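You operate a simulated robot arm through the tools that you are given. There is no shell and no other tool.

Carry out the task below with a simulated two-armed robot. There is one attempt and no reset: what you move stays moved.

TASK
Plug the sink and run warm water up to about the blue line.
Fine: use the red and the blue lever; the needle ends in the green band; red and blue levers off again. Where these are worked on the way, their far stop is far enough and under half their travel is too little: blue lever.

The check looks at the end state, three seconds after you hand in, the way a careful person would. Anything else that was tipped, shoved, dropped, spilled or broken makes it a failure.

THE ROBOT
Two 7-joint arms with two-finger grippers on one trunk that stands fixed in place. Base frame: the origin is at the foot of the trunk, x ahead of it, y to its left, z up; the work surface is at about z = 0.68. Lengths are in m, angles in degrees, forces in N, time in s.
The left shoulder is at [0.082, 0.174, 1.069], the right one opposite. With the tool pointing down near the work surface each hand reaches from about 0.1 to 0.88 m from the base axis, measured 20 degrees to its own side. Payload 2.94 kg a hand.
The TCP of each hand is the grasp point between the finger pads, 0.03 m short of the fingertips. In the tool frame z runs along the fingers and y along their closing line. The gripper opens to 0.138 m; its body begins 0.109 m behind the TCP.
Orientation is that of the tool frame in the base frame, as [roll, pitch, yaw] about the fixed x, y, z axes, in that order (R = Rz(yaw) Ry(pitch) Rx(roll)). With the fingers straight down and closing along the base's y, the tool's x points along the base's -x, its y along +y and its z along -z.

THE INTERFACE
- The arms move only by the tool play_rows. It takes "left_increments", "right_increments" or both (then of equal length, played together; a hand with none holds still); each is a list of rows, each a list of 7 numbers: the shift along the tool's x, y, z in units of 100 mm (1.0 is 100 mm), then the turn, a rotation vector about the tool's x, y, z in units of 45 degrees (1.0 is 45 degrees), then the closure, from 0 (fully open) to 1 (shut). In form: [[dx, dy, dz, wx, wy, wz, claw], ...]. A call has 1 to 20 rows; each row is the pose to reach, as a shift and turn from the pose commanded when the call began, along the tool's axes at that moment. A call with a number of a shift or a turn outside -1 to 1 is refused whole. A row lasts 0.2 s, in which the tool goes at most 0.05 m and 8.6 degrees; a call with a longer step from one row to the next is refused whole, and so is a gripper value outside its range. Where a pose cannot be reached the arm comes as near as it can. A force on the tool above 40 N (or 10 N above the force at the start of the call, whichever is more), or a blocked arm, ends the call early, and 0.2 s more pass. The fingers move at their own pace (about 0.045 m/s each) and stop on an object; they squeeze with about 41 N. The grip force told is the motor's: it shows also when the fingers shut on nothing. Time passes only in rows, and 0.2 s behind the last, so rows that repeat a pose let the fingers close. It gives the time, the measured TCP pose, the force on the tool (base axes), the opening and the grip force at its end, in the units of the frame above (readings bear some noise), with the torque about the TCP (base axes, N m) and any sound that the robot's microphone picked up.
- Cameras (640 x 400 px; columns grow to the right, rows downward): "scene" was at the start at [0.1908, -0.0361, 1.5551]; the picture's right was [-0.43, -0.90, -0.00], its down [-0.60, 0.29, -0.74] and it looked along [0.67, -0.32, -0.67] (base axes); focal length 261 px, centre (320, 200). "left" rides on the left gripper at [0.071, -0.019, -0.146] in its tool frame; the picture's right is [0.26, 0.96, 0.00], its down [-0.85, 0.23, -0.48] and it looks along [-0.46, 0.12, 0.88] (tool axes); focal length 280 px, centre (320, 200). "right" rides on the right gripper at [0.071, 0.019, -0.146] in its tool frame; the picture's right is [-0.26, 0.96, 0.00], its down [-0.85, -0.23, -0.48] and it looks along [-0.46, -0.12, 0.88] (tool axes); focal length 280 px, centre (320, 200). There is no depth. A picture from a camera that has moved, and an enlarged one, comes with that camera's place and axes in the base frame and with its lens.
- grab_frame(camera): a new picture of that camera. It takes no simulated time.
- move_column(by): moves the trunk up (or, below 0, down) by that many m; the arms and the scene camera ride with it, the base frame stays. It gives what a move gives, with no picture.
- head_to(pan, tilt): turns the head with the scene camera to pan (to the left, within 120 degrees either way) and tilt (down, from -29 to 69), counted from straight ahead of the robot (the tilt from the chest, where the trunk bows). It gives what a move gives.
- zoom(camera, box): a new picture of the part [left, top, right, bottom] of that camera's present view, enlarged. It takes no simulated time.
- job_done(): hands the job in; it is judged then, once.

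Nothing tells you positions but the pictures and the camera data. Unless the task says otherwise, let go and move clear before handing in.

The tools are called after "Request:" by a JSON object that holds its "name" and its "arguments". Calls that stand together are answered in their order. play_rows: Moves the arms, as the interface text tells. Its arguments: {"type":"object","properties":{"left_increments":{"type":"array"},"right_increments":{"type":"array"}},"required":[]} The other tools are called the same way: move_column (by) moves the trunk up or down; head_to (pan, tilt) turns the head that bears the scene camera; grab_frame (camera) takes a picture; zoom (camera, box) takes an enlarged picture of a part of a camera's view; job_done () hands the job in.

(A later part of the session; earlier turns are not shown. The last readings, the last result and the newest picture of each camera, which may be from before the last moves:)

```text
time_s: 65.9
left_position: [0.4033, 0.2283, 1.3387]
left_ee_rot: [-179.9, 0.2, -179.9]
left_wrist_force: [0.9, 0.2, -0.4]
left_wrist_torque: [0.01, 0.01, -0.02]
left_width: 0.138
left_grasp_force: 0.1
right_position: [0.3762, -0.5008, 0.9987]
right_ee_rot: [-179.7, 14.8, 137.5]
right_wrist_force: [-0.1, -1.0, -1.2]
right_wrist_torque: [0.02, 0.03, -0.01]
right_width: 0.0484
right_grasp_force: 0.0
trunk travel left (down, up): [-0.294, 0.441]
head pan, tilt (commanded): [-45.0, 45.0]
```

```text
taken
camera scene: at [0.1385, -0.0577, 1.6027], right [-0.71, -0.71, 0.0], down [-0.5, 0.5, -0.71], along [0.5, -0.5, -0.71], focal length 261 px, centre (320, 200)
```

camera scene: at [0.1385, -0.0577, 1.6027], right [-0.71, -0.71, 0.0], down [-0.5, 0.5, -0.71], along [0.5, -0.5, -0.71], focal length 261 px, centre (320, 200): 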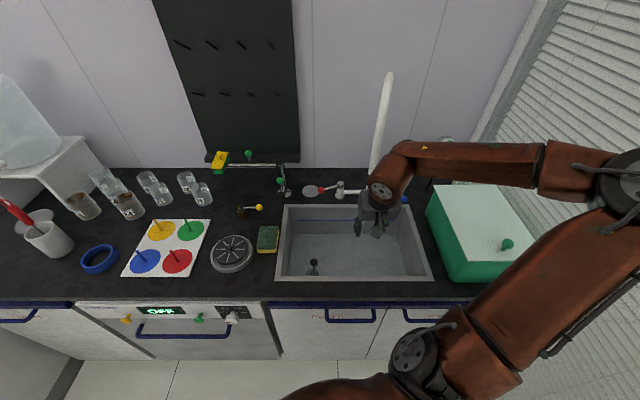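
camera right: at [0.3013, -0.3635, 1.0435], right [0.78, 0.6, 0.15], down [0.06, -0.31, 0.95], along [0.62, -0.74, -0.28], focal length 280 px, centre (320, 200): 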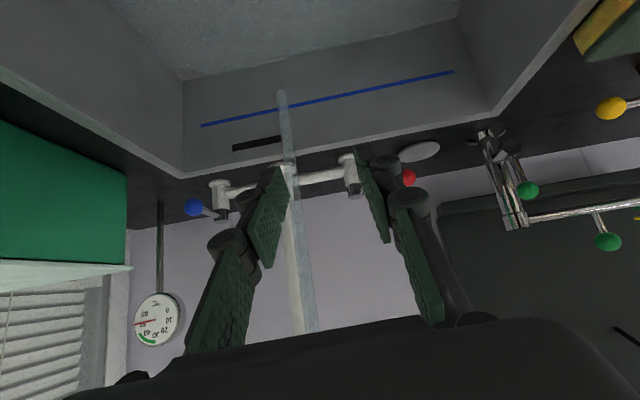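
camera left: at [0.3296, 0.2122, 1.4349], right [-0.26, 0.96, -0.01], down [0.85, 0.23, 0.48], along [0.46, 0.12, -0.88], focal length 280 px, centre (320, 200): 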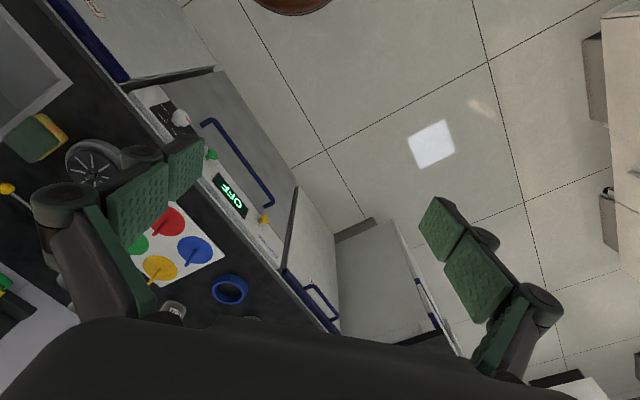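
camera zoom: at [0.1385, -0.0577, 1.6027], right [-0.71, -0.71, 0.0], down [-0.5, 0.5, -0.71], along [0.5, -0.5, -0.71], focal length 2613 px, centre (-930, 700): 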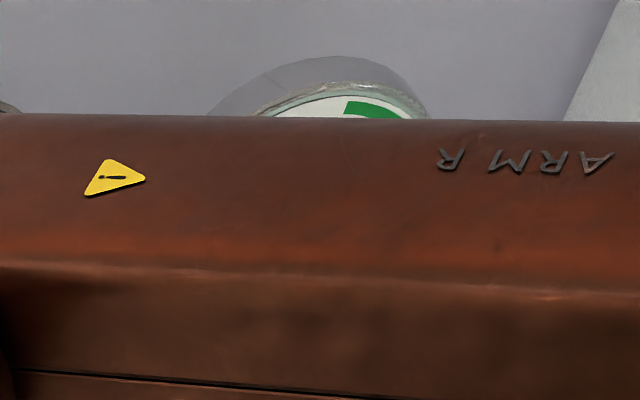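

Request:
{"name": "play_rows", "arguments": {"right_increments": [[0, -0.4, 0, 0, 0, 0, 0.65], [0, -0.8, 0, 0, 0, 0, 0.65], [0, -1.0, 0, 0, 0, 0, 0.65]]}}

Request:
{"name": "play_rows", "arguments": {"right_increments": [[0, -0.3, 0, 0, 0, 0, 0.65], [0, -0.65, 0, 0, 0, 0, 0.65]]}}

Request:
{"name": "grab_frame", "arguments": {"camera": "scene"}}

Request:
{"name": "grab_frame", "arguments": {"camera": "right"}}

```text
time_s: 66.7
left_position: [0.4031, 0.2277, 1.3389]
left_ee_rot: [-179.9, 0.3, -179.9]
left_wrist_force: [0.3, 0.1, -0.7]
left_wrist_torque: [0.02, -0.03, -0.02]
left_width: 0.138
left_grasp_force: 0.0
right_position: [0.3089, -0.5746, 0.9995]
right_ee_rot: [-179.8, 14.9, 137.4]
right_wrist_force: [-0.2, 0.2, 0.3]
right_wrist_torque: [0.02, -0.03, 0.01]
right_width: 0.0483
right_grasp_force: 0.1
trunk travel left (down, up): [-0.294, 0.441]
head pan, tilt (commanded): [-45.0, 45.0]
```

```text
time_s: 67.3
left_position: [0.4053, 0.2289, 1.339]
left_ee_rot: [-179.8, 0.3, -179.8]
left_wrist_force: [0.2, 0.4, -0.3]
left_wrist_torque: [-0.05, 0.05, -0.01]
left_width: 0.1379
left_grasp_force: 0.0
right_position: [0.2821, -0.6109, 1.01]
right_ee_rot: [-179.6, 14.6, 137.3]
right_wrist_force: [0.2, 0.1, 1.2]
right_wrist_torque: [-0.02, 0.02, 0.03]
right_width: 0.0481
right_grasp_force: 0.1
right hand out of reach, approached as far as the arm can: row 2
trunk travel left (down, up): [-0.294, 0.441]
head pan, tilt (commanded): [-45.0, 45.0]
```

```text
taken
camera scene: at [0.1389, -0.0564, 1.6027], right [-0.71, -0.71, 0.0], down [-0.5, 0.5, -0.71], along [0.5, -0.5, -0.71], focal length 261 px, centre (320, 200)
```

scene: 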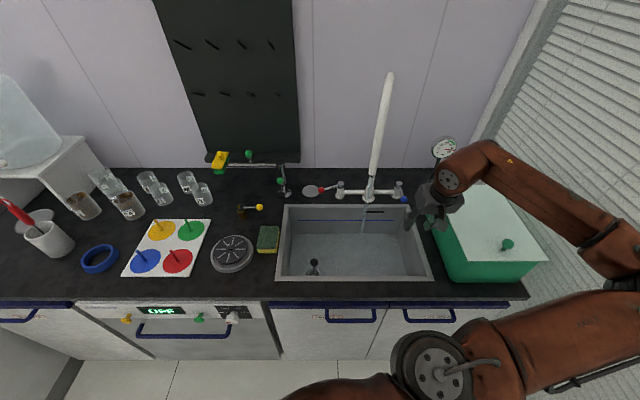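

```text
taken
camera right: at [0.2191, -0.5244, 1.1322], right [0.84, 0.54, 0.06], down [0.36, -0.64, 0.68], along [0.4, -0.55, -0.73], focal length 280 px, centre (320, 200)
```

right: 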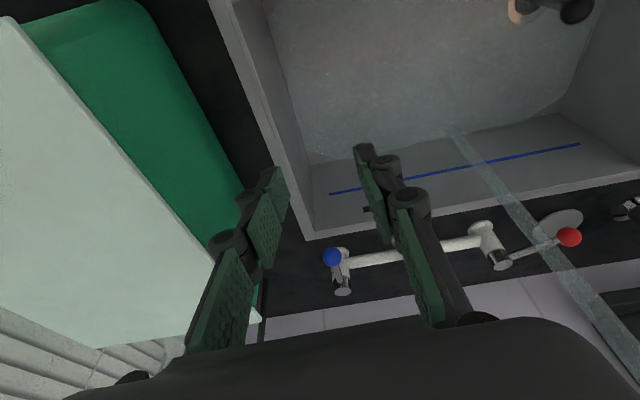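

Request:
{"name": "zoom", "arguments": {"camera": "scene", "box": [420, 130, 470, 170]}}

Request:
{"name": "zoom", "arguments": {"camera": "scene", "box": [265, 185, 445, 295]}}

```text
10.00 times, centred on (445, 150) of scene
camera zoom: at [0.1389, -0.0564, 1.6027], right [-0.71, -0.71, 0.0], down [-0.5, 0.5, -0.71], along [0.5, -0.5, -0.71], focal length 2613 px, centre (-930, 700)
```

zoom: 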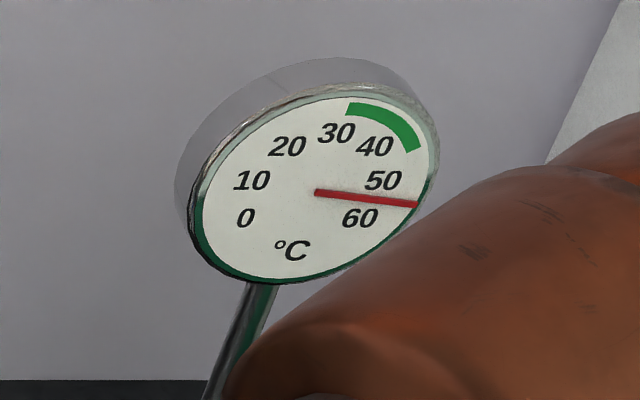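

```text
3.56 times, centred on (355, 240) of scene
camera zoom: at [0.1389, -0.0564, 1.6027], right [-0.71, -0.71, 0.0], down [-0.5, 0.5, -0.71], along [0.5, -0.5, -0.71], focal length 929 px, centre (196, 58)
```

zoom: 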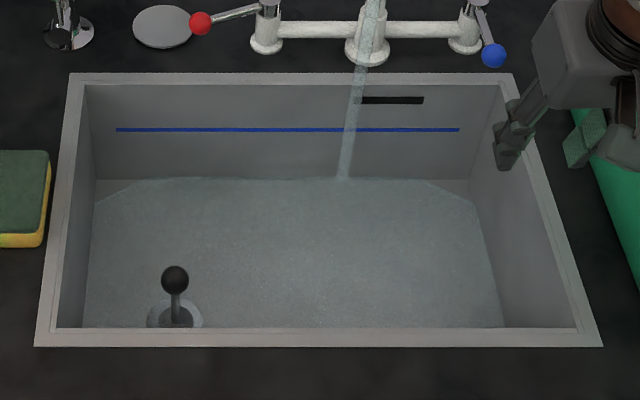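

The dial already reads about 54 °C with hot water only, and the level is still just a thin layer, so there's time. I'll tilt the hand and come at the blue ball.

Request:
{"name": "play_rows", "arguments": {"right_increments": [[-0.1, -0.05, 0.09, 0, -0.178, 0, 0.6], [-0.2, -0.1, 0.18, 0, -0.356, 0, 0.6], [-0.3, -0.15, 0.27, 0, -0.534, 0, 0.6], [-0.4, -0.2, 0.36, 0, -0.712, 0, 0.6], [-0.5, -0.24, 0.44, 0, -0.889, 0, 0.6]]}}

Request:
{"name": "grab_frame", "arguments": {"camera": "scene"}}

Request:
{"name": "grab_frame", "arguments": {"camera": "right"}}

```text
time_s: 68.7
left_position: [0.4011, 0.2275, 1.3397]
left_ee_rot: [-180.0, 0.2, -180.0]
left_wrist_force: [-0.9, -0.1, 0.6]
left_wrist_torque: [0.04, -0.04, 0.02]
left_width: 0.1379
left_grasp_force: 0.1
right_position: [0.3443, -0.6468, 0.963]
right_ee_rot: [172.6, 58.8, 133.2]
right_wrist_force: [-0.6, 0.4, -0.4]
right_wrist_torque: [0.0, 0.01, 0.01]
right_width: 0.0552
right_grasp_force: 0.1
right hand out of reach, approached as far as the arm can: row 1, 2, 3, 4, 5
trunk travel left (down, up): [-0.294, 0.441]
head pan, tilt (commanded): [-45.0, 45.0]
stopped in row 5 (right hand): the arm was blocked; the commanded pose is now the measured one
```

```text
taken
camera scene: at [0.1364, -0.0585, 1.603], right [-0.71, -0.71, 0.0], down [-0.5, 0.5, -0.71], along [0.5, -0.5, -0.71], focal length 261 px, centre (320, 200)
```

scene: 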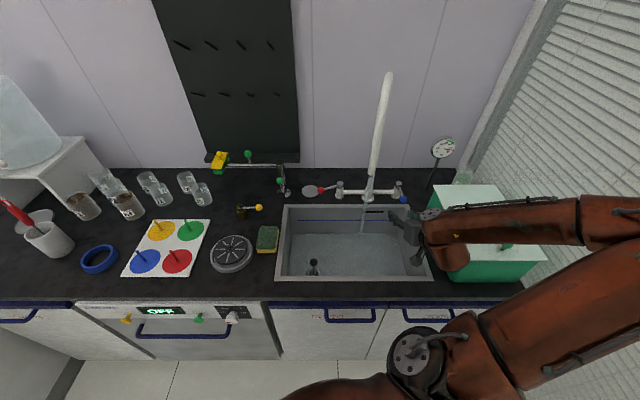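

```text
taken
camera right: at [0.2349, -0.5272, 0.9776], right [0.72, 0.63, 0.29], down [-0.17, -0.24, 0.96], along [0.67, -0.74, -0.07], focal length 280 px, centre (320, 200)
```

right: 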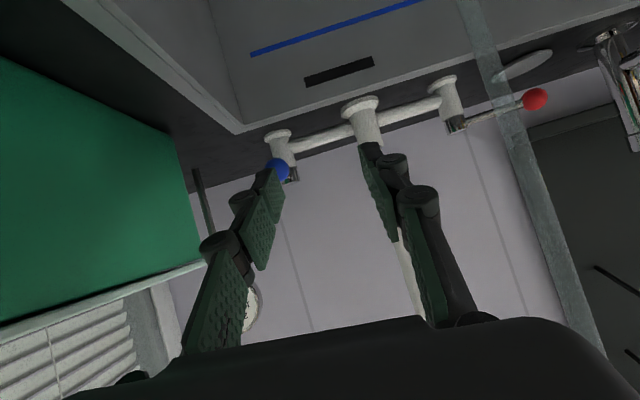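

Request:
{"name": "play_rows", "arguments": {"right_increments": [[-0.06, -0.11, 0.17, 0.04, 0, 0, 0.55], [-0.12, -0.22, 0.34, 0.08, 0, 0, 0.55], [-0.18, -0.33, 0.51, 0.12, 0, 0, 0.55], [-0.235, -0.448, 0.683, 0.16, 0, 0, 0.55]]}}

Request:
{"name": "grab_frame", "arguments": {"camera": "right"}}

Request:
{"name": "grab_frame", "arguments": {"camera": "scene"}}

```text
time_s: 69.7
left_position: [0.4041, 0.2286, 1.3385]
left_ee_rot: [-179.9, 0.2, -179.8]
left_wrist_force: [-0.1, 0.4, 0.5]
left_wrist_torque: [0.01, 0.05, -0.01]
left_width: 0.138
left_grasp_force: 0.1
right_position: [0.3694, -0.7258, 0.9451]
right_ee_rot: [-179.9, 58.7, 133.4]
right_wrist_force: [1.2, -0.2, -0.2]
right_wrist_torque: [-0.02, 0.03, -0.01]
right_width: 0.0621
right_grasp_force: 0.1
trunk travel left (down, up): [-0.294, 0.441]
head pan, tilt (commanded): [-45.0, 45.0]
```

```text
taken
camera right: at [0.2749, -0.5946, 0.9594], right [0.8, 0.56, 0.22], down [-0.14, -0.18, 0.97], along [0.59, -0.81, -0.06], focal length 280 px, centre (320, 200)
```

right: 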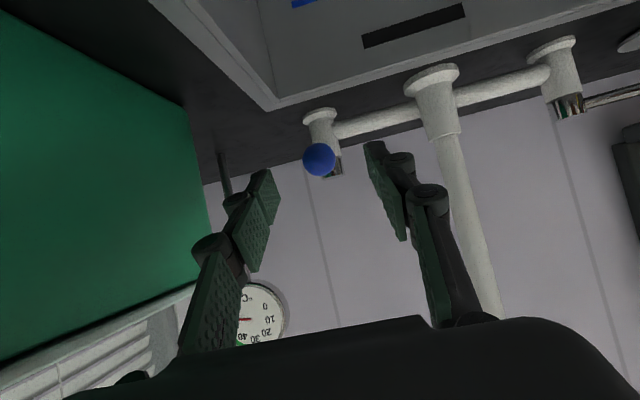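

```text
taken
camera scene: at [0.1381, -0.0575, 1.6028], right [-0.71, -0.71, 0.0], down [-0.5, 0.5, -0.71], along [0.5, -0.5, -0.71], focal length 261 px, centre (320, 200)
```

scene: 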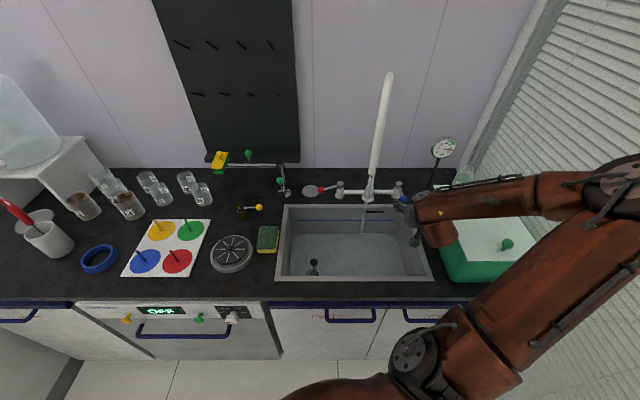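

Request:
{"name": "play_rows", "arguments": {"right_increments": [[0, 0, 0.16, 0, 0, 0, 0.55], [0, 0, 0.33, 0, 0, 0, 0.55], [0, 0, 0.49, 0, 0, 0, 0.65]]}}

Request:
{"name": "grab_frame", "arguments": {"camera": "right"}}

Request:
{"name": "play_rows", "arguments": {"right_increments": [[0, -0.05, 0, 0, 0, 0, 0.65], [0, -0.1, 0, 0, 0, 0, 0.65], [0, -0.15, 0, 0, 0, 0, 0.65], [0, -0.2, 0, 0, 0, 0, 0.65], [0, -0.25, 0, 0, 0, 0, 0.65]]}}

Request:
{"name": "grab_frame", "arguments": {"camera": "right"}}

```text
time_s: 70.5
left_position: [0.4043, 0.2289, 1.3386]
left_ee_rot: [-179.9, 0.2, -179.9]
left_wrist_force: [0.4, 0.0, 0.1]
left_wrist_torque: [0.03, 0.01, 0.0]
left_width: 0.1377
left_grasp_force: 0.0
right_position: [0.3983, -0.7567, 0.9188]
right_ee_rot: [-179.9, 58.7, 133.3]
right_wrist_force: [-0.1, -0.6, -0.3]
right_wrist_torque: [0.03, 0.02, 0.04]
right_width: 0.0484
right_grasp_force: 0.1
trunk travel left (down, up): [-0.294, 0.441]
head pan, tilt (commanded): [-45.0, 45.0]
```

```text
taken
camera right: at [0.3034, -0.6246, 0.9334], right [0.8, 0.56, 0.22], down [-0.14, -0.18, 0.97], along [0.59, -0.81, -0.06], focal length 280 px, centre (320, 200)
```

right: 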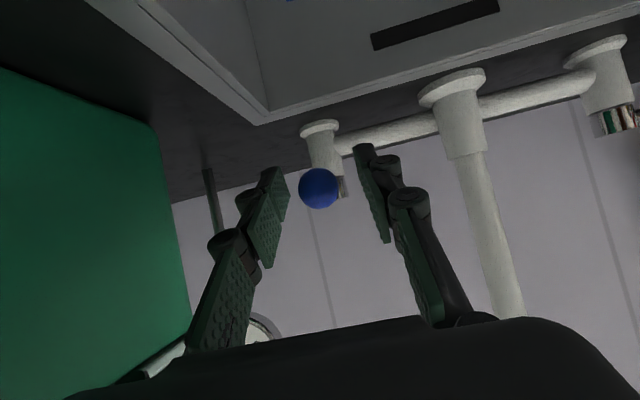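

```text
time_s: 71.7
left_position: [0.4037, 0.2291, 1.3381]
left_ee_rot: [-179.7, 0.2, -179.9]
left_wrist_force: [-0.4, 0.8, 0.5]
left_wrist_torque: [0.01, -0.02, 0.03]
left_width: 0.138
left_grasp_force: 0.0
right_position: [0.3808, -0.774, 0.9182]
right_ee_rot: [-179.9, 58.8, 133.3]
right_wrist_force: [-0.7, 0.6, 0.2]
right_wrist_torque: [0.01, -0.03, 0.02]
right_width: 0.0483
right_grasp_force: 0.0
trunk travel left (down, up): [-0.294, 0.441]
head pan, tilt (commanded): [-45.0, 45.0]
```

```text
taken
camera right: at [0.2852, -0.6419, 0.9337], right [0.8, 0.56, 0.22], down [-0.14, -0.18, 0.97], along [0.59, -0.81, -0.06], focal length 280 px, centre (320, 200)
```

right: 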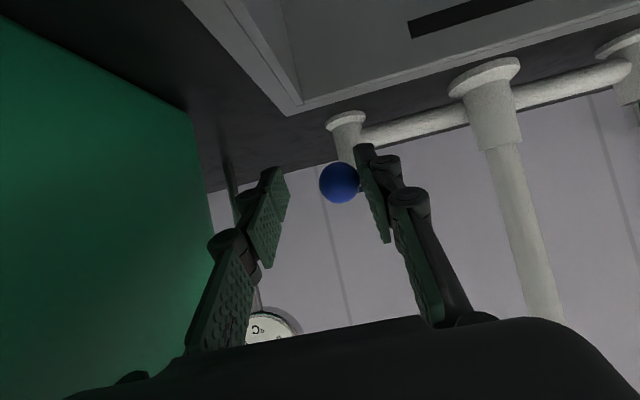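

The blue lever moves to the right freely, mirroring the red. The green box is close on that side, so I'll back out, close the fingers, and push from the inner side with the hand angled a little to the right.

Request:
{"name": "play_rows", "arguments": {"right_increments": [[0, 0.0, -0.3, 0, 0, 0, 0.65], [0, 0.0, -0.6, 0, 0, 0, 0.65], [0, 0.2, -0.6, 0.12, 0, 0.072, 1.0], [0, 0.4, -0.6, 0.24, 0, 0.144, 1.0], [0, 0.53, -0.6, 0.36, 0, 0.216, 1.0], [0, 0.53, -0.6, 0.475, 0, 0.288, 1.0]]}}

Request:
{"name": "grab_frame", "arguments": {"camera": "right"}}

Request:
{"name": "grab_frame", "arguments": {"camera": "scene"}}

```text
time_s: 73.1
left_position: [0.4034, 0.2289, 1.338]
left_ee_rot: [-179.8, 0.2, -179.9]
left_wrist_force: [-0.4, 0.1, 0.2]
left_wrist_torque: [0.01, -0.01, 0.0]
left_width: 0.1381
left_grasp_force: 0.0
right_position: [0.3825, -0.6982, 0.9489]
right_ee_rot: [-179.9, 58.8, 108.2]
right_wrist_force: [0.2, 0.0, -0.7]
right_wrist_torque: [0.01, 0.05, 0.03]
right_width: 0.0
right_grasp_force: 28.0
trunk travel left (down, up): [-0.294, 0.441]
head pan, tilt (commanded): [-45.0, 45.0]
```

```text
taken
camera right: at [0.3529, -0.5392, 0.9646], right [0.96, 0.17, 0.22], down [-0.21, -0.1, 0.97], along [0.19, -0.98, -0.06], focal length 280 px, centre (320, 200)
```

right: 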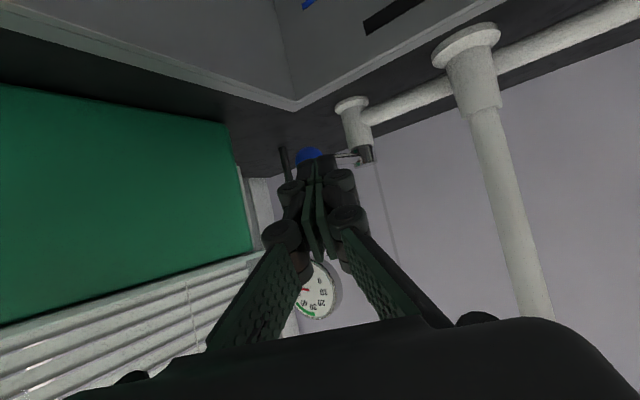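

```text
taken
camera scene: at [0.1378, -0.0569, 1.6028], right [-0.71, -0.71, 0.0], down [-0.5, 0.5, -0.71], along [0.5, -0.5, -0.71], focal length 261 px, centre (320, 200)
```

scene: 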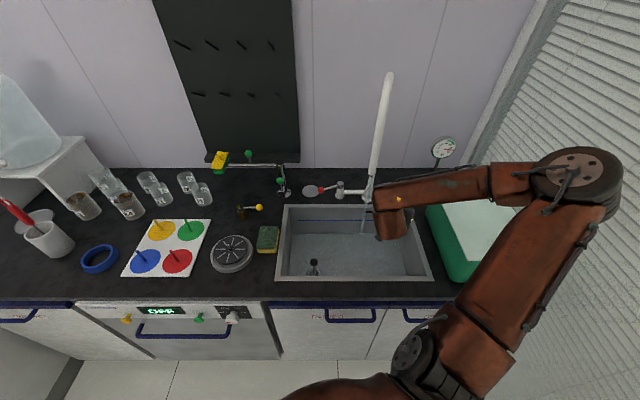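

Request:
{"name": "play_rows", "arguments": {"right_increments": [[0, 0.3, 0, 0, 0, 0, 1.0], [0, 0.2, 0.28, 0, 0, 0, 1.0], [-0.01, 0.111, 0.557, 0, 0, 0, 1.0], [-0.05, -0.01, 0.625, 0, 0, 0, 1.0], [-0.093, -0.125, 0.694, 0, 0, 0, 1.0], [-0.14, -0.21, 0.77, 0, 0, 0, 1.0], [-0.181, -0.294, 0.84, 0, 0, 0, 1.0], [-0.245, -0.39, 0.946, 0, 0, 0, 1.0]]}}

Request:
{"name": "grab_frame", "arguments": {"camera": "right"}}

Request:
{"name": "grab_frame", "arguments": {"camera": "scene"}}

Request:
{"name": "zoom", "arguments": {"camera": "scene", "box": [420, 130, 470, 170]}}

```text
time_s: 74.9
left_position: [0.4025, 0.2292, 1.3379]
left_ee_rot: [-179.9, 0.2, -179.8]
left_wrist_force: [-0.5, -0.5, 0.4]
left_wrist_torque: [-0.02, 0.0, -0.02]
left_width: 0.1378
left_grasp_force: 0.1
right_position: [0.3747, -0.8007, 0.922]
right_ee_rot: [-179.8, 58.8, 108.3]
right_wrist_force: [0.0, 0.0, -0.1]
right_wrist_torque: [0.0, -0.01, 0.01]
right_width: 0.0
right_grasp_force: 28.6
trunk travel left (down, up): [-0.294, 0.441]
head pan, tilt (commanded): [-45.0, 45.0]
```

```text
taken
camera right: at [0.3451, -0.6401, 0.9373], right [0.96, 0.17, 0.22], down [-0.21, -0.1, 0.97], along [0.19, -0.98, -0.06], focal length 280 px, centre (320, 200)
```

right: 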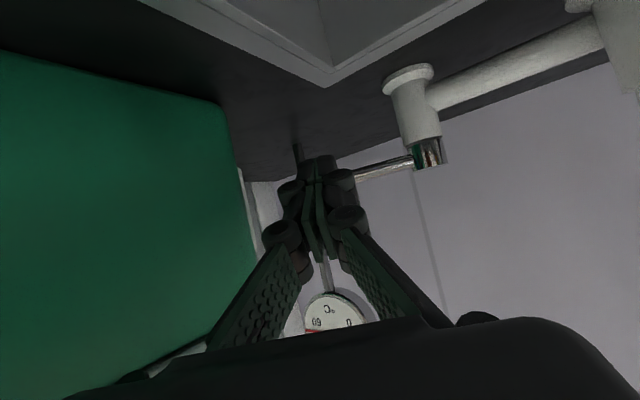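

```text
taken
camera scene: at [0.1375, -0.057, 1.6029], right [-0.71, -0.71, 0.0], down [-0.5, 0.5, -0.71], along [0.5, -0.5, -0.71], focal length 261 px, centre (320, 200)
```

scene: 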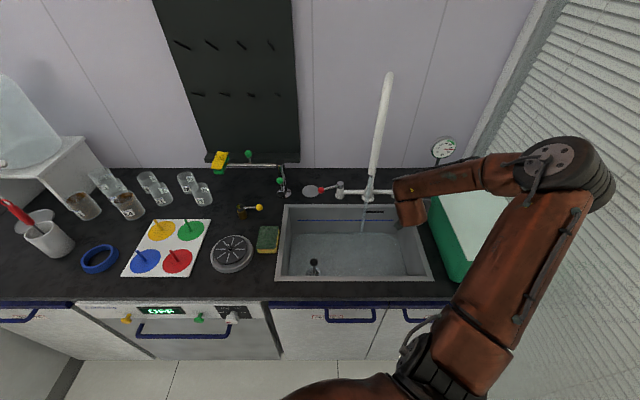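

```text
10.00 times, centred on (445, 150) of scene
camera zoom: at [0.1375, -0.057, 1.6029], right [-0.71, -0.71, 0.0], down [-0.5, 0.5, -0.71], along [0.5, -0.5, -0.71], focal length 2613 px, centre (-930, 700)
```

zoom: 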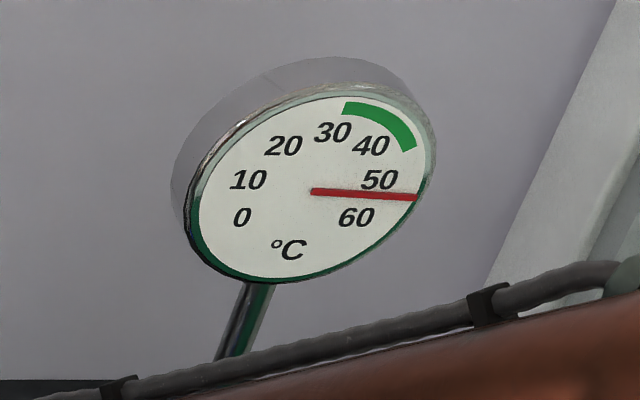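

Request:
{"name": "play_rows", "arguments": {"right_increments": [[-0.05, 0, 0.09, 0, 0, 0, 1.0], [-0.1, 0, 0.17, 0, 0, 0, 1.0], [-0.15, 0, 0.26, 0, 0, 0, 1.0]]}}

Request:
{"name": "grab_frame", "arguments": {"camera": "right"}}

Request:
{"name": "zoom", "arguments": {"camera": "scene", "box": [265, 160, 465, 295]}}

```text
time_s: 75.6
left_position: [0.3998, 0.2344, 1.3389]
left_ee_rot: [-179.7, 0.3, -179.9]
left_wrist_force: [0.1, -0.8, -0.3]
left_wrist_torque: [0.06, 0.01, 0.04]
left_width: 0.1379
left_grasp_force: 0.1
right_position: [0.382, -0.8149, 0.9222]
right_ee_rot: [179.8, 58.2, 108.0]
right_wrist_force: [-13.6, 30.5, 18.2]
right_wrist_torque: [-0.39, 0.0, -0.36]
right_width: 0.0
right_grasp_force: 28.2
trunk travel left (down, up): [-0.294, 0.441]
head pan, tilt (commanded): [-45.0, 45.0]
stopped in row 3 (right hand): the force on the tool passed its limit at 49 N (the readings are from after the stop); the commanded pose is now the measured one
```

```text
taken
camera right: at [0.35, -0.6549, 0.9386], right [0.96, 0.17, 0.22], down [-0.21, -0.11, 0.97], along [0.19, -0.98, -0.07], focal length 280 px, centre (320, 200)
```

right: 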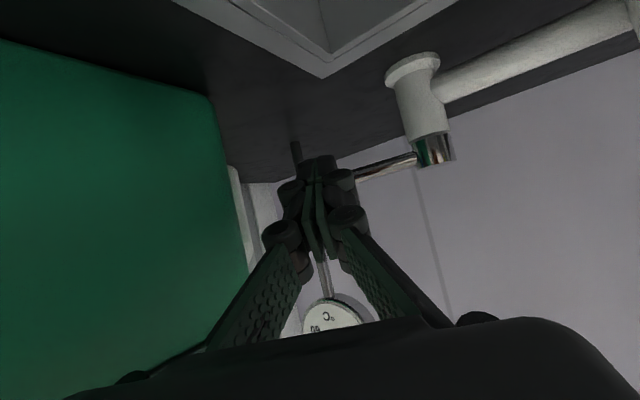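

```text
2.96 times, centred on (365, 228) of scene
camera zoom: at [0.1345, -0.0509, 1.6037], right [-0.71, -0.71, 0.0], down [-0.5, 0.5, -0.71], along [0.5, -0.5, -0.7], focal length 774 px, centre (187, 118)
```

zoom: 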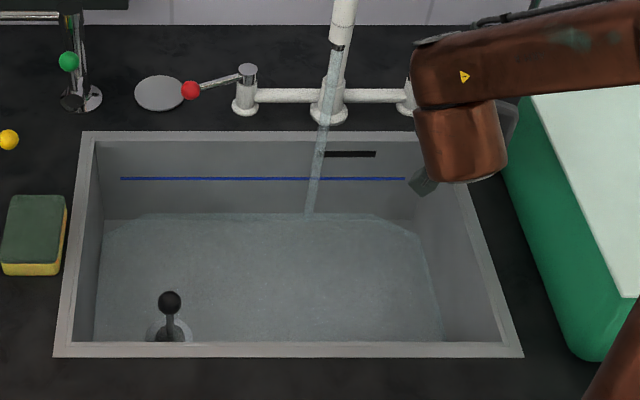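

The blue lever has reached its far stop (49 N on the tool). The level rises slowly, about a tenth of the way so far. I'll ease off, back the hand away from the stream, and check the blue lever and the dial.

Request:
{"name": "play_rows", "arguments": {"right_increments": [[0.02, 0.02, -0.25, 0, 0, 0, 1.0], [0.04, 0.05, -0.55, 0, 0, 0, 1.0], [0.05, 0.1, -0.9, 0, 0, 0, 1.0]]}}

Request:
{"name": "grab_frame", "arguments": {"camera": "right"}}

Request:
{"name": "zoom", "arguments": {"camera": "scene", "box": [265, 130, 475, 295]}}

Request:
{"name": "zoom", "arguments": {"camera": "scene", "box": [420, 130, 470, 170]}}

```text
time_s: 76.4
left_position: [0.403, 0.2298, 1.3383]
left_ee_rot: [-179.8, 0.2, -179.8]
left_wrist_force: [-0.4, 0.2, 0.6]
left_wrist_torque: [-0.03, 0.01, 0.02]
left_width: 0.138
left_grasp_force: 0.0
right_position: [0.3657, -0.7404, 0.9613]
right_ee_rot: [-179.9, 58.0, 108.2]
right_wrist_force: [0.5, 0.6, -0.2]
right_wrist_torque: [-0.04, -0.02, -0.03]
right_width: 0.0002
right_grasp_force: 28.7
trunk travel left (down, up): [-0.294, 0.441]
head pan, tilt (commanded): [-45.0, 45.0]
```

```text
taken
camera right: at [0.3362, -0.5813, 0.9787], right [0.96, 0.17, 0.22], down [-0.2, -0.12, 0.97], along [0.19, -0.98, -0.08], focal length 280 px, centre (320, 200)
```

right: 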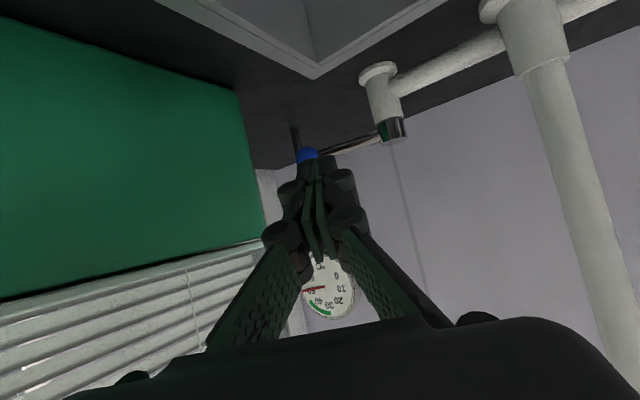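

```text
2.42 times, centred on (370, 212) of scene
camera zoom: at [0.1376, -0.0562, 1.6029], right [-0.71, -0.71, 0.0], down [-0.5, 0.5, -0.71], along [0.5, -0.5, -0.71], focal length 634 px, centre (199, 170)
```

zoom: 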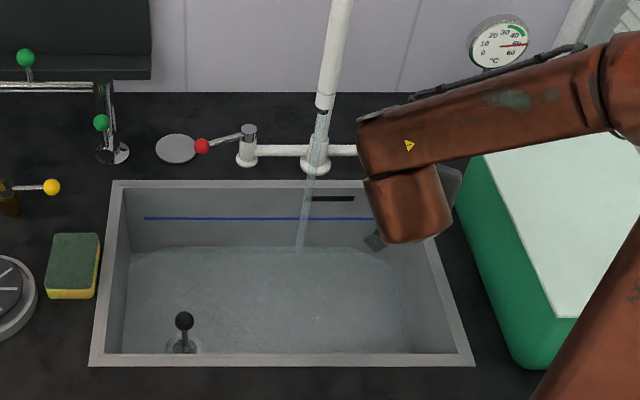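

```text
10.00 times, centred on (445, 150) of scene
camera zoom: at [0.1376, -0.0562, 1.6029], right [-0.71, -0.71, 0.0], down [-0.5, 0.5, -0.71], along [0.5, -0.5, -0.71], focal length 2613 px, centre (-930, 700)
```

zoom: 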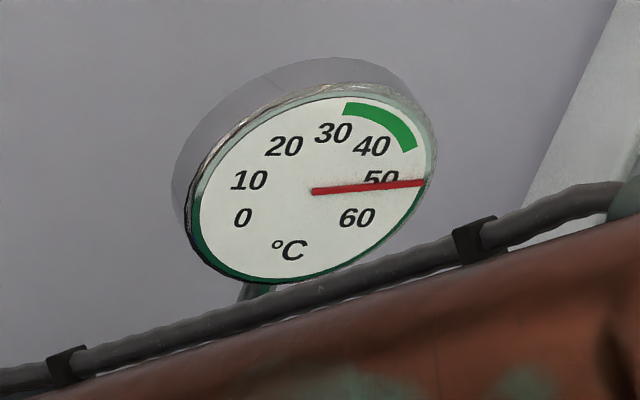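

The needle is falling as cold water mixes in (about 51 °C now). I'll take the hand back around the front of the stream towards the red side while both run.

Request:
{"name": "play_rows", "arguments": {"right_increments": [[0, 0, -0.13, 0, 0.16, 0, 0.8], [0, 0, -0.26, 0, 0.32, 0, 0.8], [0, 0, -0.39, 0, 0.48, 0, 0.65], [0, 0, -0.52, 0, 0.64, 0, 0.65], [0, 0, -0.65, 0, 0.8, 0, 0.65], [0, 0, -0.78, 0, 0.956, 0, 0.65]]}}

Request:
{"name": "play_rows", "arguments": {"right_increments": [[0.21, -0.11, -0.06, -0.039, 0, -0.145, 0.65], [0.43, -0.22, -0.12, -0.078, 0, -0.29, 0.65], [0.65, -0.34, -0.17, -0.116, 0, -0.435, 0.65], [0.862, -0.451, -0.231, -0.155, 0, -0.58, 0.65]]}}

Request:
{"name": "grab_frame", "arguments": {"camera": "scene"}}

Request:
{"name": "zoom", "arguments": {"camera": "scene", "box": [420, 130, 470, 170]}}

```text
time_s: 77.8
left_position: [0.4039, 0.2297, 1.3395]
left_ee_rot: [-179.9, 0.2, -179.8]
left_wrist_force: [0.5, 0.0, 0.0]
left_wrist_torque: [0.02, 0.03, 0.01]
left_width: 0.1381
left_grasp_force: 0.1
right_position: [0.3465, -0.6786, 1.0026]
right_ee_rot: [179.9, 14.8, 108.2]
right_wrist_force: [1.3, -0.6, 0.1]
right_wrist_torque: [0.0, 0.04, 0.04]
right_width: 0.048
right_grasp_force: 0.1
trunk travel left (down, up): [-0.294, 0.441]
head pan, tilt (commanded): [-45.0, 45.0]
```

```text
time_s: 78.8
left_position: [0.4038, 0.2293, 1.3382]
left_ee_rot: [-179.9, 0.1, -179.9]
left_wrist_force: [1.4, 0.3, -0.3]
left_wrist_torque: [0.0, 0.06, 0.01]
left_width: 0.1379
left_grasp_force: 0.1
right_position: [0.2904, -0.6046, 0.9991]
right_ee_rot: [-179.7, 14.8, 135.3]
right_wrist_force: [0.6, -0.3, 0.4]
right_wrist_torque: [0.01, 0.06, -0.02]
right_width: 0.0483
right_grasp_force: 0.0
right hand out of reach, approached as far as the arm can: row 4
trunk travel left (down, up): [-0.294, 0.441]
head pan, tilt (commanded): [-45.0, 45.0]
```

```text
taken
camera scene: at [0.1391, -0.0575, 1.6027], right [-0.71, -0.71, 0.0], down [-0.5, 0.5, -0.71], along [0.5, -0.5, -0.71], focal length 261 px, centre (320, 200)
```

scene: 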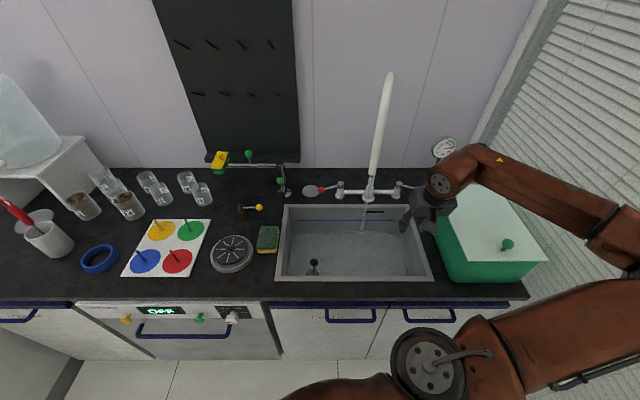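

```text
10.00 times, centred on (445, 150) of scene
camera zoom: at [0.1391, -0.0575, 1.6027], right [-0.71, -0.71, 0.0], down [-0.5, 0.5, -0.71], along [0.5, -0.5, -0.71], focal length 2613 px, centre (-930, 700)
```

zoom: 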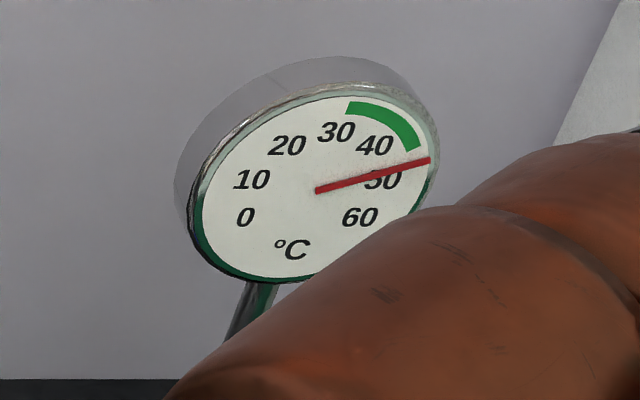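

Request:
{"name": "play_rows", "arguments": {"right_increments": [[0.05, 0.4, 0, 0, 0, 0, 0.65], [0.1, 0.8, 0, 0, 0, 0, 0.65], [0.1, 1.0, 0, 0, 0, 0, 0.65]]}}

Request:
{"name": "play_rows", "arguments": {"right_increments": [[0, 0.4, 0, 0, 0, 0, 0.65], [0, 0.8, 0, 0, 0, 0, 0.65], [0, 1.0, 0, 0, 0, 0, 0.65]]}}

Request:
{"name": "play_rows", "arguments": {"right_increments": [[0, 0.4, 0, 0, 0, 0, 0.65], [0, 0.8, 0, 0, 0, 0, 0.65], [0, 0.85, 0, 0, 0, 0, 0.65]]}}

Request:
{"name": "grab_frame", "arguments": {"camera": "scene"}}

Request:
{"name": "zoom", "arguments": {"camera": "scene", "box": [420, 130, 470, 170]}}

Request:
{"name": "zoom", "arguments": {"camera": "scene", "box": [265, 160, 465, 295]}}

```text
time_s: 79.6
left_position: [0.4032, 0.2287, 1.3382]
left_ee_rot: [-179.8, 0.2, -179.9]
left_wrist_force: [-0.4, -0.1, 0.4]
left_wrist_torque: [-0.01, 0.02, -0.01]
left_width: 0.1377
left_grasp_force: 0.1
right_position: [0.3547, -0.5274, 0.9981]
right_ee_rot: [-180.0, 15.0, 135.1]
right_wrist_force: [0.0, 0.1, 0.7]
right_wrist_torque: [-0.03, 0.02, -0.01]
right_width: 0.0483
right_grasp_force: 0.1
trunk travel left (down, up): [-0.294, 0.441]
head pan, tilt (commanded): [-45.0, 45.0]
```

```text
time_s: 80.4
left_position: [0.4047, 0.2291, 1.3393]
left_ee_rot: [-179.8, 0.3, -179.8]
left_wrist_force: [1.1, -0.8, -0.5]
left_wrist_torque: [0.02, 0.03, -0.04]
left_width: 0.1383
left_grasp_force: 0.0
right_position: [0.4256, -0.4555, 0.9977]
right_ee_rot: [179.9, 15.0, 135.1]
right_wrist_force: [0.3, -0.1, 0.1]
right_wrist_torque: [0.01, -0.02, 0.02]
right_width: 0.0484
right_grasp_force: 0.1
trunk travel left (down, up): [-0.294, 0.441]
head pan, tilt (commanded): [-45.0, 45.0]
```

```text
time_s: 81.2
left_position: [0.4032, 0.2284, 1.3393]
left_ee_rot: [-179.8, 0.1, -179.9]
left_wrist_force: [-0.3, 1.3, -1.0]
left_wrist_torque: [0.02, 0.0, -0.04]
left_width: 0.1378
left_grasp_force: 0.1
right_position: [0.4848, -0.395, 0.9963]
right_ee_rot: [-180.0, 14.9, 135.1]
right_wrist_force: [-0.6, -0.5, 0.6]
right_wrist_torque: [0.01, -0.02, 0.01]
right_width: 0.0485
right_grasp_force: 0.1
trunk travel left (down, up): [-0.294, 0.441]
head pan, tilt (commanded): [-45.0, 45.0]
```

```text
taken
camera scene: at [0.1373, -0.0571, 1.603], right [-0.71, -0.71, 0.0], down [-0.5, 0.5, -0.71], along [0.5, -0.5, -0.71], focal length 261 px, centre (320, 200)
```

scene: 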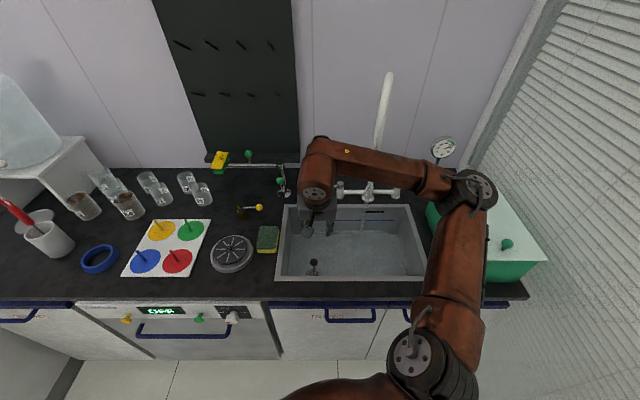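

```text
10.00 times, centred on (445, 150) of scene
camera zoom: at [0.1373, -0.0571, 1.603], right [-0.71, -0.71, 0.0], down [-0.5, 0.5, -0.71], along [0.5, -0.5, -0.71], focal length 2613 px, centre (-930, 700)
```

zoom: 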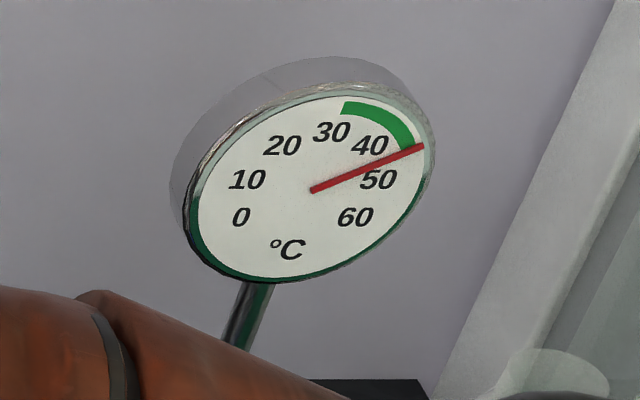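

```text
2.96 times, centred on (365, 228) of scene
camera zoom: at [0.1373, -0.0571, 1.603], right [-0.71, -0.71, 0.0], down [-0.5, 0.5, -0.71], along [0.5, -0.5, -0.71], focal length 774 px, centre (187, 118)
```

zoom: 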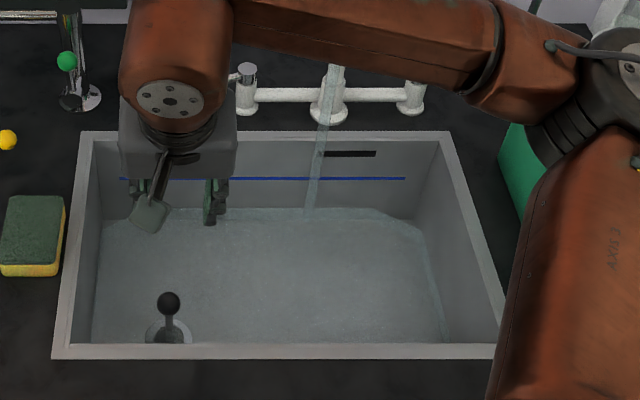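

Request:
{"name": "play_rows", "arguments": {"right_increments": [[-0.16, 0, 0.09, 0, -0.167, 0, 0.6], [-0.31, 0, 0.18, 0, -0.333, 0, 0.6], [-0.47, 0, 0.28, 0, -0.5, 0, 0.6], [-0.625, 0, 0.373, 0, -0.667, 0, 0.6]]}}

Request:
{"name": "play_rows", "arguments": {"right_increments": [[-0.08, 0, 0.17, 0, -0.167, 0, 0.55], [-0.16, 0, 0.34, 0, -0.333, 0, 0.55], [-0.24, 0, 0.5, 0, -0.5, 0, 0.55], [-0.318, 0, 0.672, 0, -0.667, 0, 0.55]]}}

Request:
{"name": "grab_frame", "arguments": {"camera": "right"}}

Request:
{"name": "grab_frame", "arguments": {"camera": "scene"}}

Request:
{"name": "zoom", "arguments": {"camera": "scene", "box": [420, 130, 470, 170]}}

```text
time_s: 82.2
left_position: [0.4048, 0.2306, 1.3382]
left_ee_rot: [-179.8, 0.2, -179.9]
left_wrist_force: [0.2, -0.8, 0.2]
left_wrist_torque: [0.0, 0.03, -0.02]
left_width: 0.1379
left_grasp_force: 0.2
right_position: [0.5343, -0.4457, 0.9765]
right_ee_rot: [180.0, 45.1, 135.2]
right_wrist_force: [-0.6, 0.0, -0.1]
right_wrist_torque: [-0.03, 0.04, 0.02]
right_width: 0.0553
right_grasp_force: 0.1
trunk travel left (down, up): [-0.294, 0.441]
head pan, tilt (commanded): [-45.0, 45.0]
```

```text
time_s: 83.2
left_position: [0.4053, 0.231, 1.3381]
left_ee_rot: [-179.8, 0.2, -179.8]
left_wrist_force: [0.5, 0.1, -0.8]
left_wrist_torque: [-0.04, 0.03, -0.04]
left_width: 0.138
left_grasp_force: 0.0
right_position: [0.5833, -0.4827, 0.9505]
right_ee_rot: [-179.7, 72.5, 136.1]
right_wrist_force: [-0.1, 0.4, -1.0]
right_wrist_torque: [-0.07, -0.02, 0.0]
right_width: 0.0619
right_grasp_force: 0.0
right hand out of reach, approached as far as the arm can: row 4
trunk travel left (down, up): [-0.294, 0.441]
head pan, tilt (commanded): [-45.0, 45.0]
```

```text
taken
camera right: at [0.4836, -0.3555, 0.9274], right [0.73, 0.64, 0.25], down [-0.3, -0.03, 0.95], along [0.61, -0.77, 0.17], focal length 280 px, centre (320, 200)
```

right: 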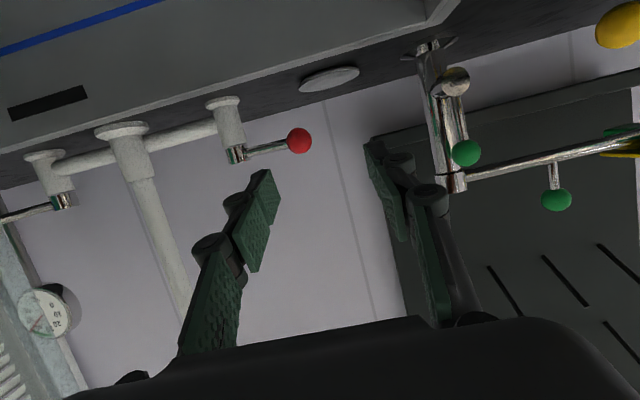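

```text
taken
camera scene: at [0.1386, -0.0549, 1.6029], right [-0.71, -0.71, 0.0], down [-0.5, 0.5, -0.71], along [0.5, -0.5, -0.71], focal length 261 px, centre (320, 200)
```

scene: 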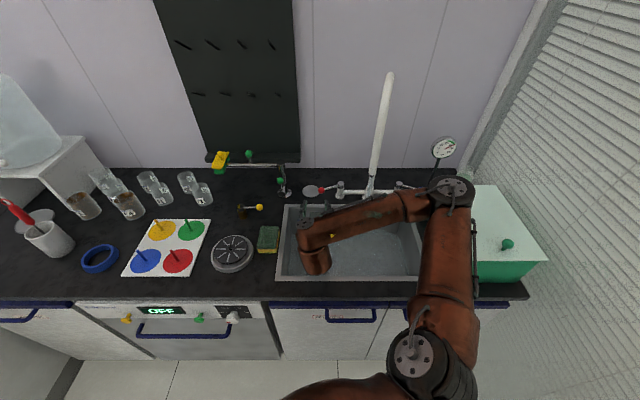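

```text
10.00 times, centred on (445, 150) of scene
camera zoom: at [0.1386, -0.0549, 1.6029], right [-0.71, -0.71, 0.0], down [-0.5, 0.5, -0.71], along [0.5, -0.5, -0.71], focal length 2613 px, centre (-930, 700)
```

zoom: 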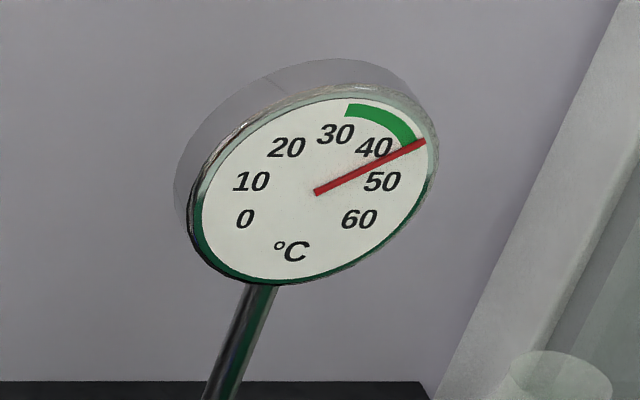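

I'm in position in front of the red lever, with the needle at about 43 °C and still falling. I'll let both taps run and keep checking the level and the dial.

Request:
{"name": "play_rows", "arguments": {"right_increments": [[0, 0, 0, 0, 0, 0, 0.55], [0, 0, 0, 0, 0, 0, 0.55], [0, 0, 0, 0, 0, 0, 0.55], [0, 0, 0, 0, 0, 0, 0.55], [0, 0, 0, 0, 0, 0, 0.55], [0, 0, 0, 0, 0, 0, 0.55], [0, 0, 0, 0, 0, 0, 0.55], [0, 0, 0, 0, 0, 0, 0.55], [0, 0, 0, 0, 0, 0, 0.55], [0, 0, 0, 0, 0, 0, 0.55], [0, 0, 0, 0, 0, 0, 0.55], [0, 0, 0, 0, 0, 0, 0.55], [0, 0, 0, 0, 0, 0, 0.55], [0, 0, 0, 0, 0, 0, 0.55], [0, 0, 0, 0, 0, 0, 0.55], [0, 0, 0, 0, 0, 0, 0.55], [0, 0, 0, 0, 0, 0, 0.55], [0, 0, 0, 0, 0, 0, 0.55], [0, 0, 0, 0, 0, 0, 0.55], [0, 0, 0, 0, 0, 0, 0.55]]}}

Request:
{"name": "zoom", "arguments": {"camera": "scene", "box": [420, 130, 470, 170]}}

Request:
{"name": "zoom", "arguments": {"camera": "scene", "box": [265, 160, 465, 295]}}

```text
time_s: 87.4
left_position: [0.4041, 0.2298, 1.3398]
left_ee_rot: [-179.8, 0.2, -179.8]
left_wrist_force: [0.0, -0.2, 0.2]
left_wrist_torque: [-0.01, 0.03, 0.0]
left_width: 0.1377
left_grasp_force: 0.1
right_position: [0.5836, -0.4829, 0.9506]
right_ee_rot: [180.0, 72.4, 135.9]
right_wrist_force: [0.7, 0.1, 0.5]
right_wrist_torque: [0.0, 0.01, 0.0]
right_width: 0.0622
right_grasp_force: 0.0
trunk travel left (down, up): [-0.294, 0.441]
head pan, tilt (commanded): [-45.0, 45.0]
```

```text
10.00 times, centred on (445, 150) of scene
camera zoom: at [0.1377, -0.0566, 1.6029], right [-0.71, -0.71, 0.0], down [-0.5, 0.5, -0.71], along [0.5, -0.5, -0.71], focal length 2613 px, centre (-930, 700)
```

zoom: 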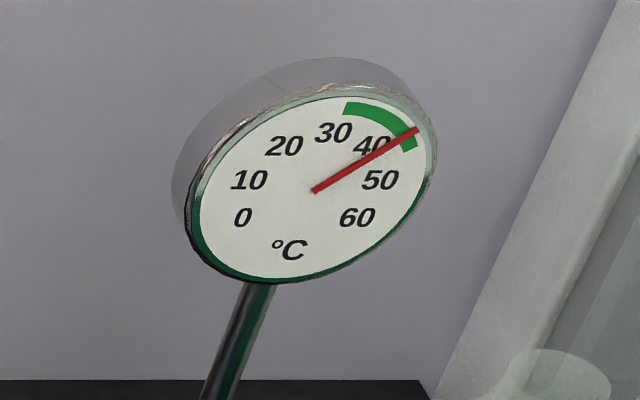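

```text
2.96 times, centred on (365, 228) of scene
camera zoom: at [0.1377, -0.0566, 1.6029], right [-0.71, -0.71, 0.0], down [-0.5, 0.5, -0.71], along [0.5, -0.5, -0.71], focal length 774 px, centre (187, 118)
```

zoom: 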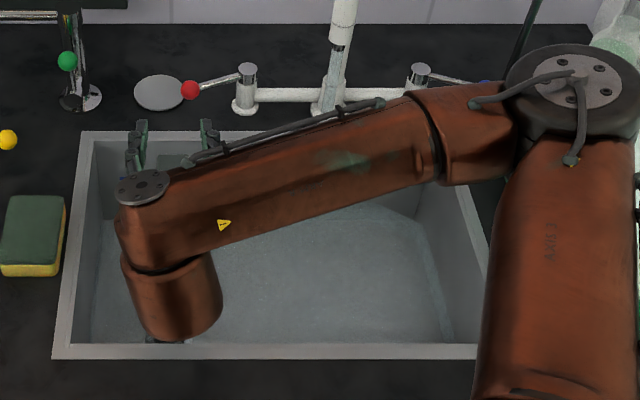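

Request:
{"name": "play_rows", "arguments": {"right_increments": [[0, 0, -0.18, 0, 0.153, 0, 0.55], [0, 0, -0.36, 0, 0.306, 0, 0.55], [0.01, 0, -0.54, 0, 0.459, 0, 0.55], [0.02, 0, -0.727, 0, 0.61, 0, 0.55]]}}

Request:
{"name": "play_rows", "arguments": {"right_increments": [[0.08, 0, -0.15, 0, 0.167, 0, 0.55], [0.16, 0, -0.3, 0, 0.333, 0, 0.55], [0.24, 0, -0.45, 0, 0.5, 0, 0.55], [0.318, 0, -0.601, 0, 0.667, 0, 0.55]]}}

Request:
{"name": "zoom", "arguments": {"camera": "scene", "box": [420, 130, 470, 170]}}

Request:
{"name": "zoom", "arguments": {"camera": "scene", "box": [265, 160, 465, 295]}}

```text
time_s: 88.4
left_position: [0.4034, 0.2301, 1.3378]
left_ee_rot: [-179.8, 0.2, -179.9]
left_wrist_force: [-0.5, 0.0, -0.3]
left_wrist_torque: [-0.02, 0.06, -0.03]
left_width: 0.1379
left_grasp_force: 0.1
right_position: [0.5339, -0.4324, 0.9683]
right_ee_rot: [180.0, 47.4, 135.3]
right_wrist_force: [-0.4, 0.6, -0.4]
right_wrist_torque: [0.01, -0.02, 0.01]
right_width: 0.062
right_grasp_force: 0.0
trunk travel left (down, up): [-0.294, 0.441]
head pan, tilt (commanded): [-45.0, 45.0]
```

```text
time_s: 89.4
left_position: [0.4038, 0.229, 1.3387]
left_ee_rot: [-179.8, 0.2, -179.9]
left_wrist_force: [0.1, 0.1, -0.4]
left_wrist_torque: [-0.01, -0.02, 0.0]
left_width: 0.138
left_grasp_force: 0.0
right_position: [0.4872, -0.3852, 0.9845]
right_ee_rot: [-179.9, 17.4, 135.2]
right_wrist_force: [-0.3, -0.6, -0.3]
right_wrist_torque: [0.01, 0.0, 0.02]
right_width: 0.0621
right_grasp_force: 0.1
trunk travel left (down, up): [-0.294, 0.441]
head pan, tilt (commanded): [-45.0, 45.0]
```

```text
10.00 times, centred on (445, 150) of scene
camera zoom: at [0.138, -0.0568, 1.6028], right [-0.71, -0.71, 0.0], down [-0.5, 0.5, -0.71], along [0.5, -0.5, -0.71], focal length 2613 px, centre (-930, 700)
```

zoom: 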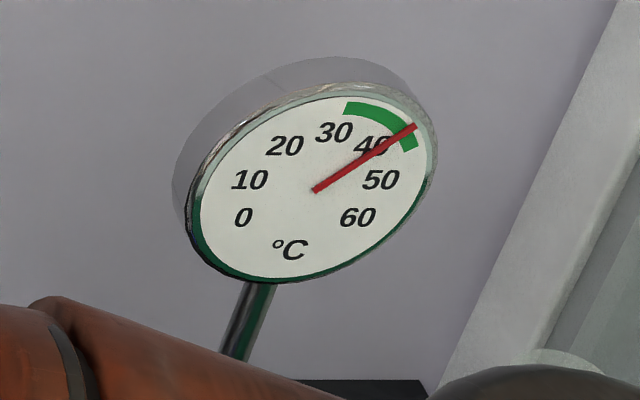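

```text
2.96 times, centred on (365, 228) of scene
camera zoom: at [0.138, -0.0568, 1.6028], right [-0.71, -0.71, 0.0], down [-0.5, 0.5, -0.71], along [0.5, -0.5, -0.71], focal length 774 px, centre (187, 118)
```

zoom: 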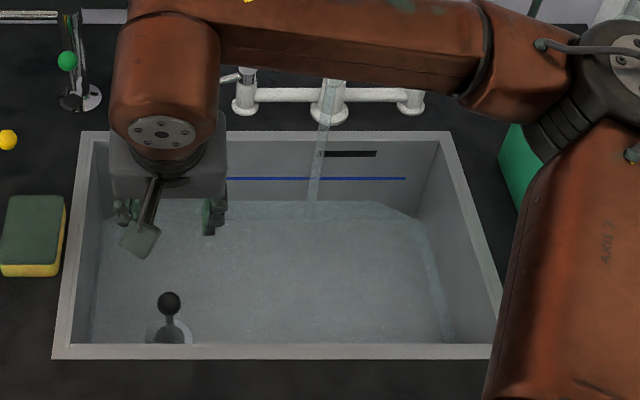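

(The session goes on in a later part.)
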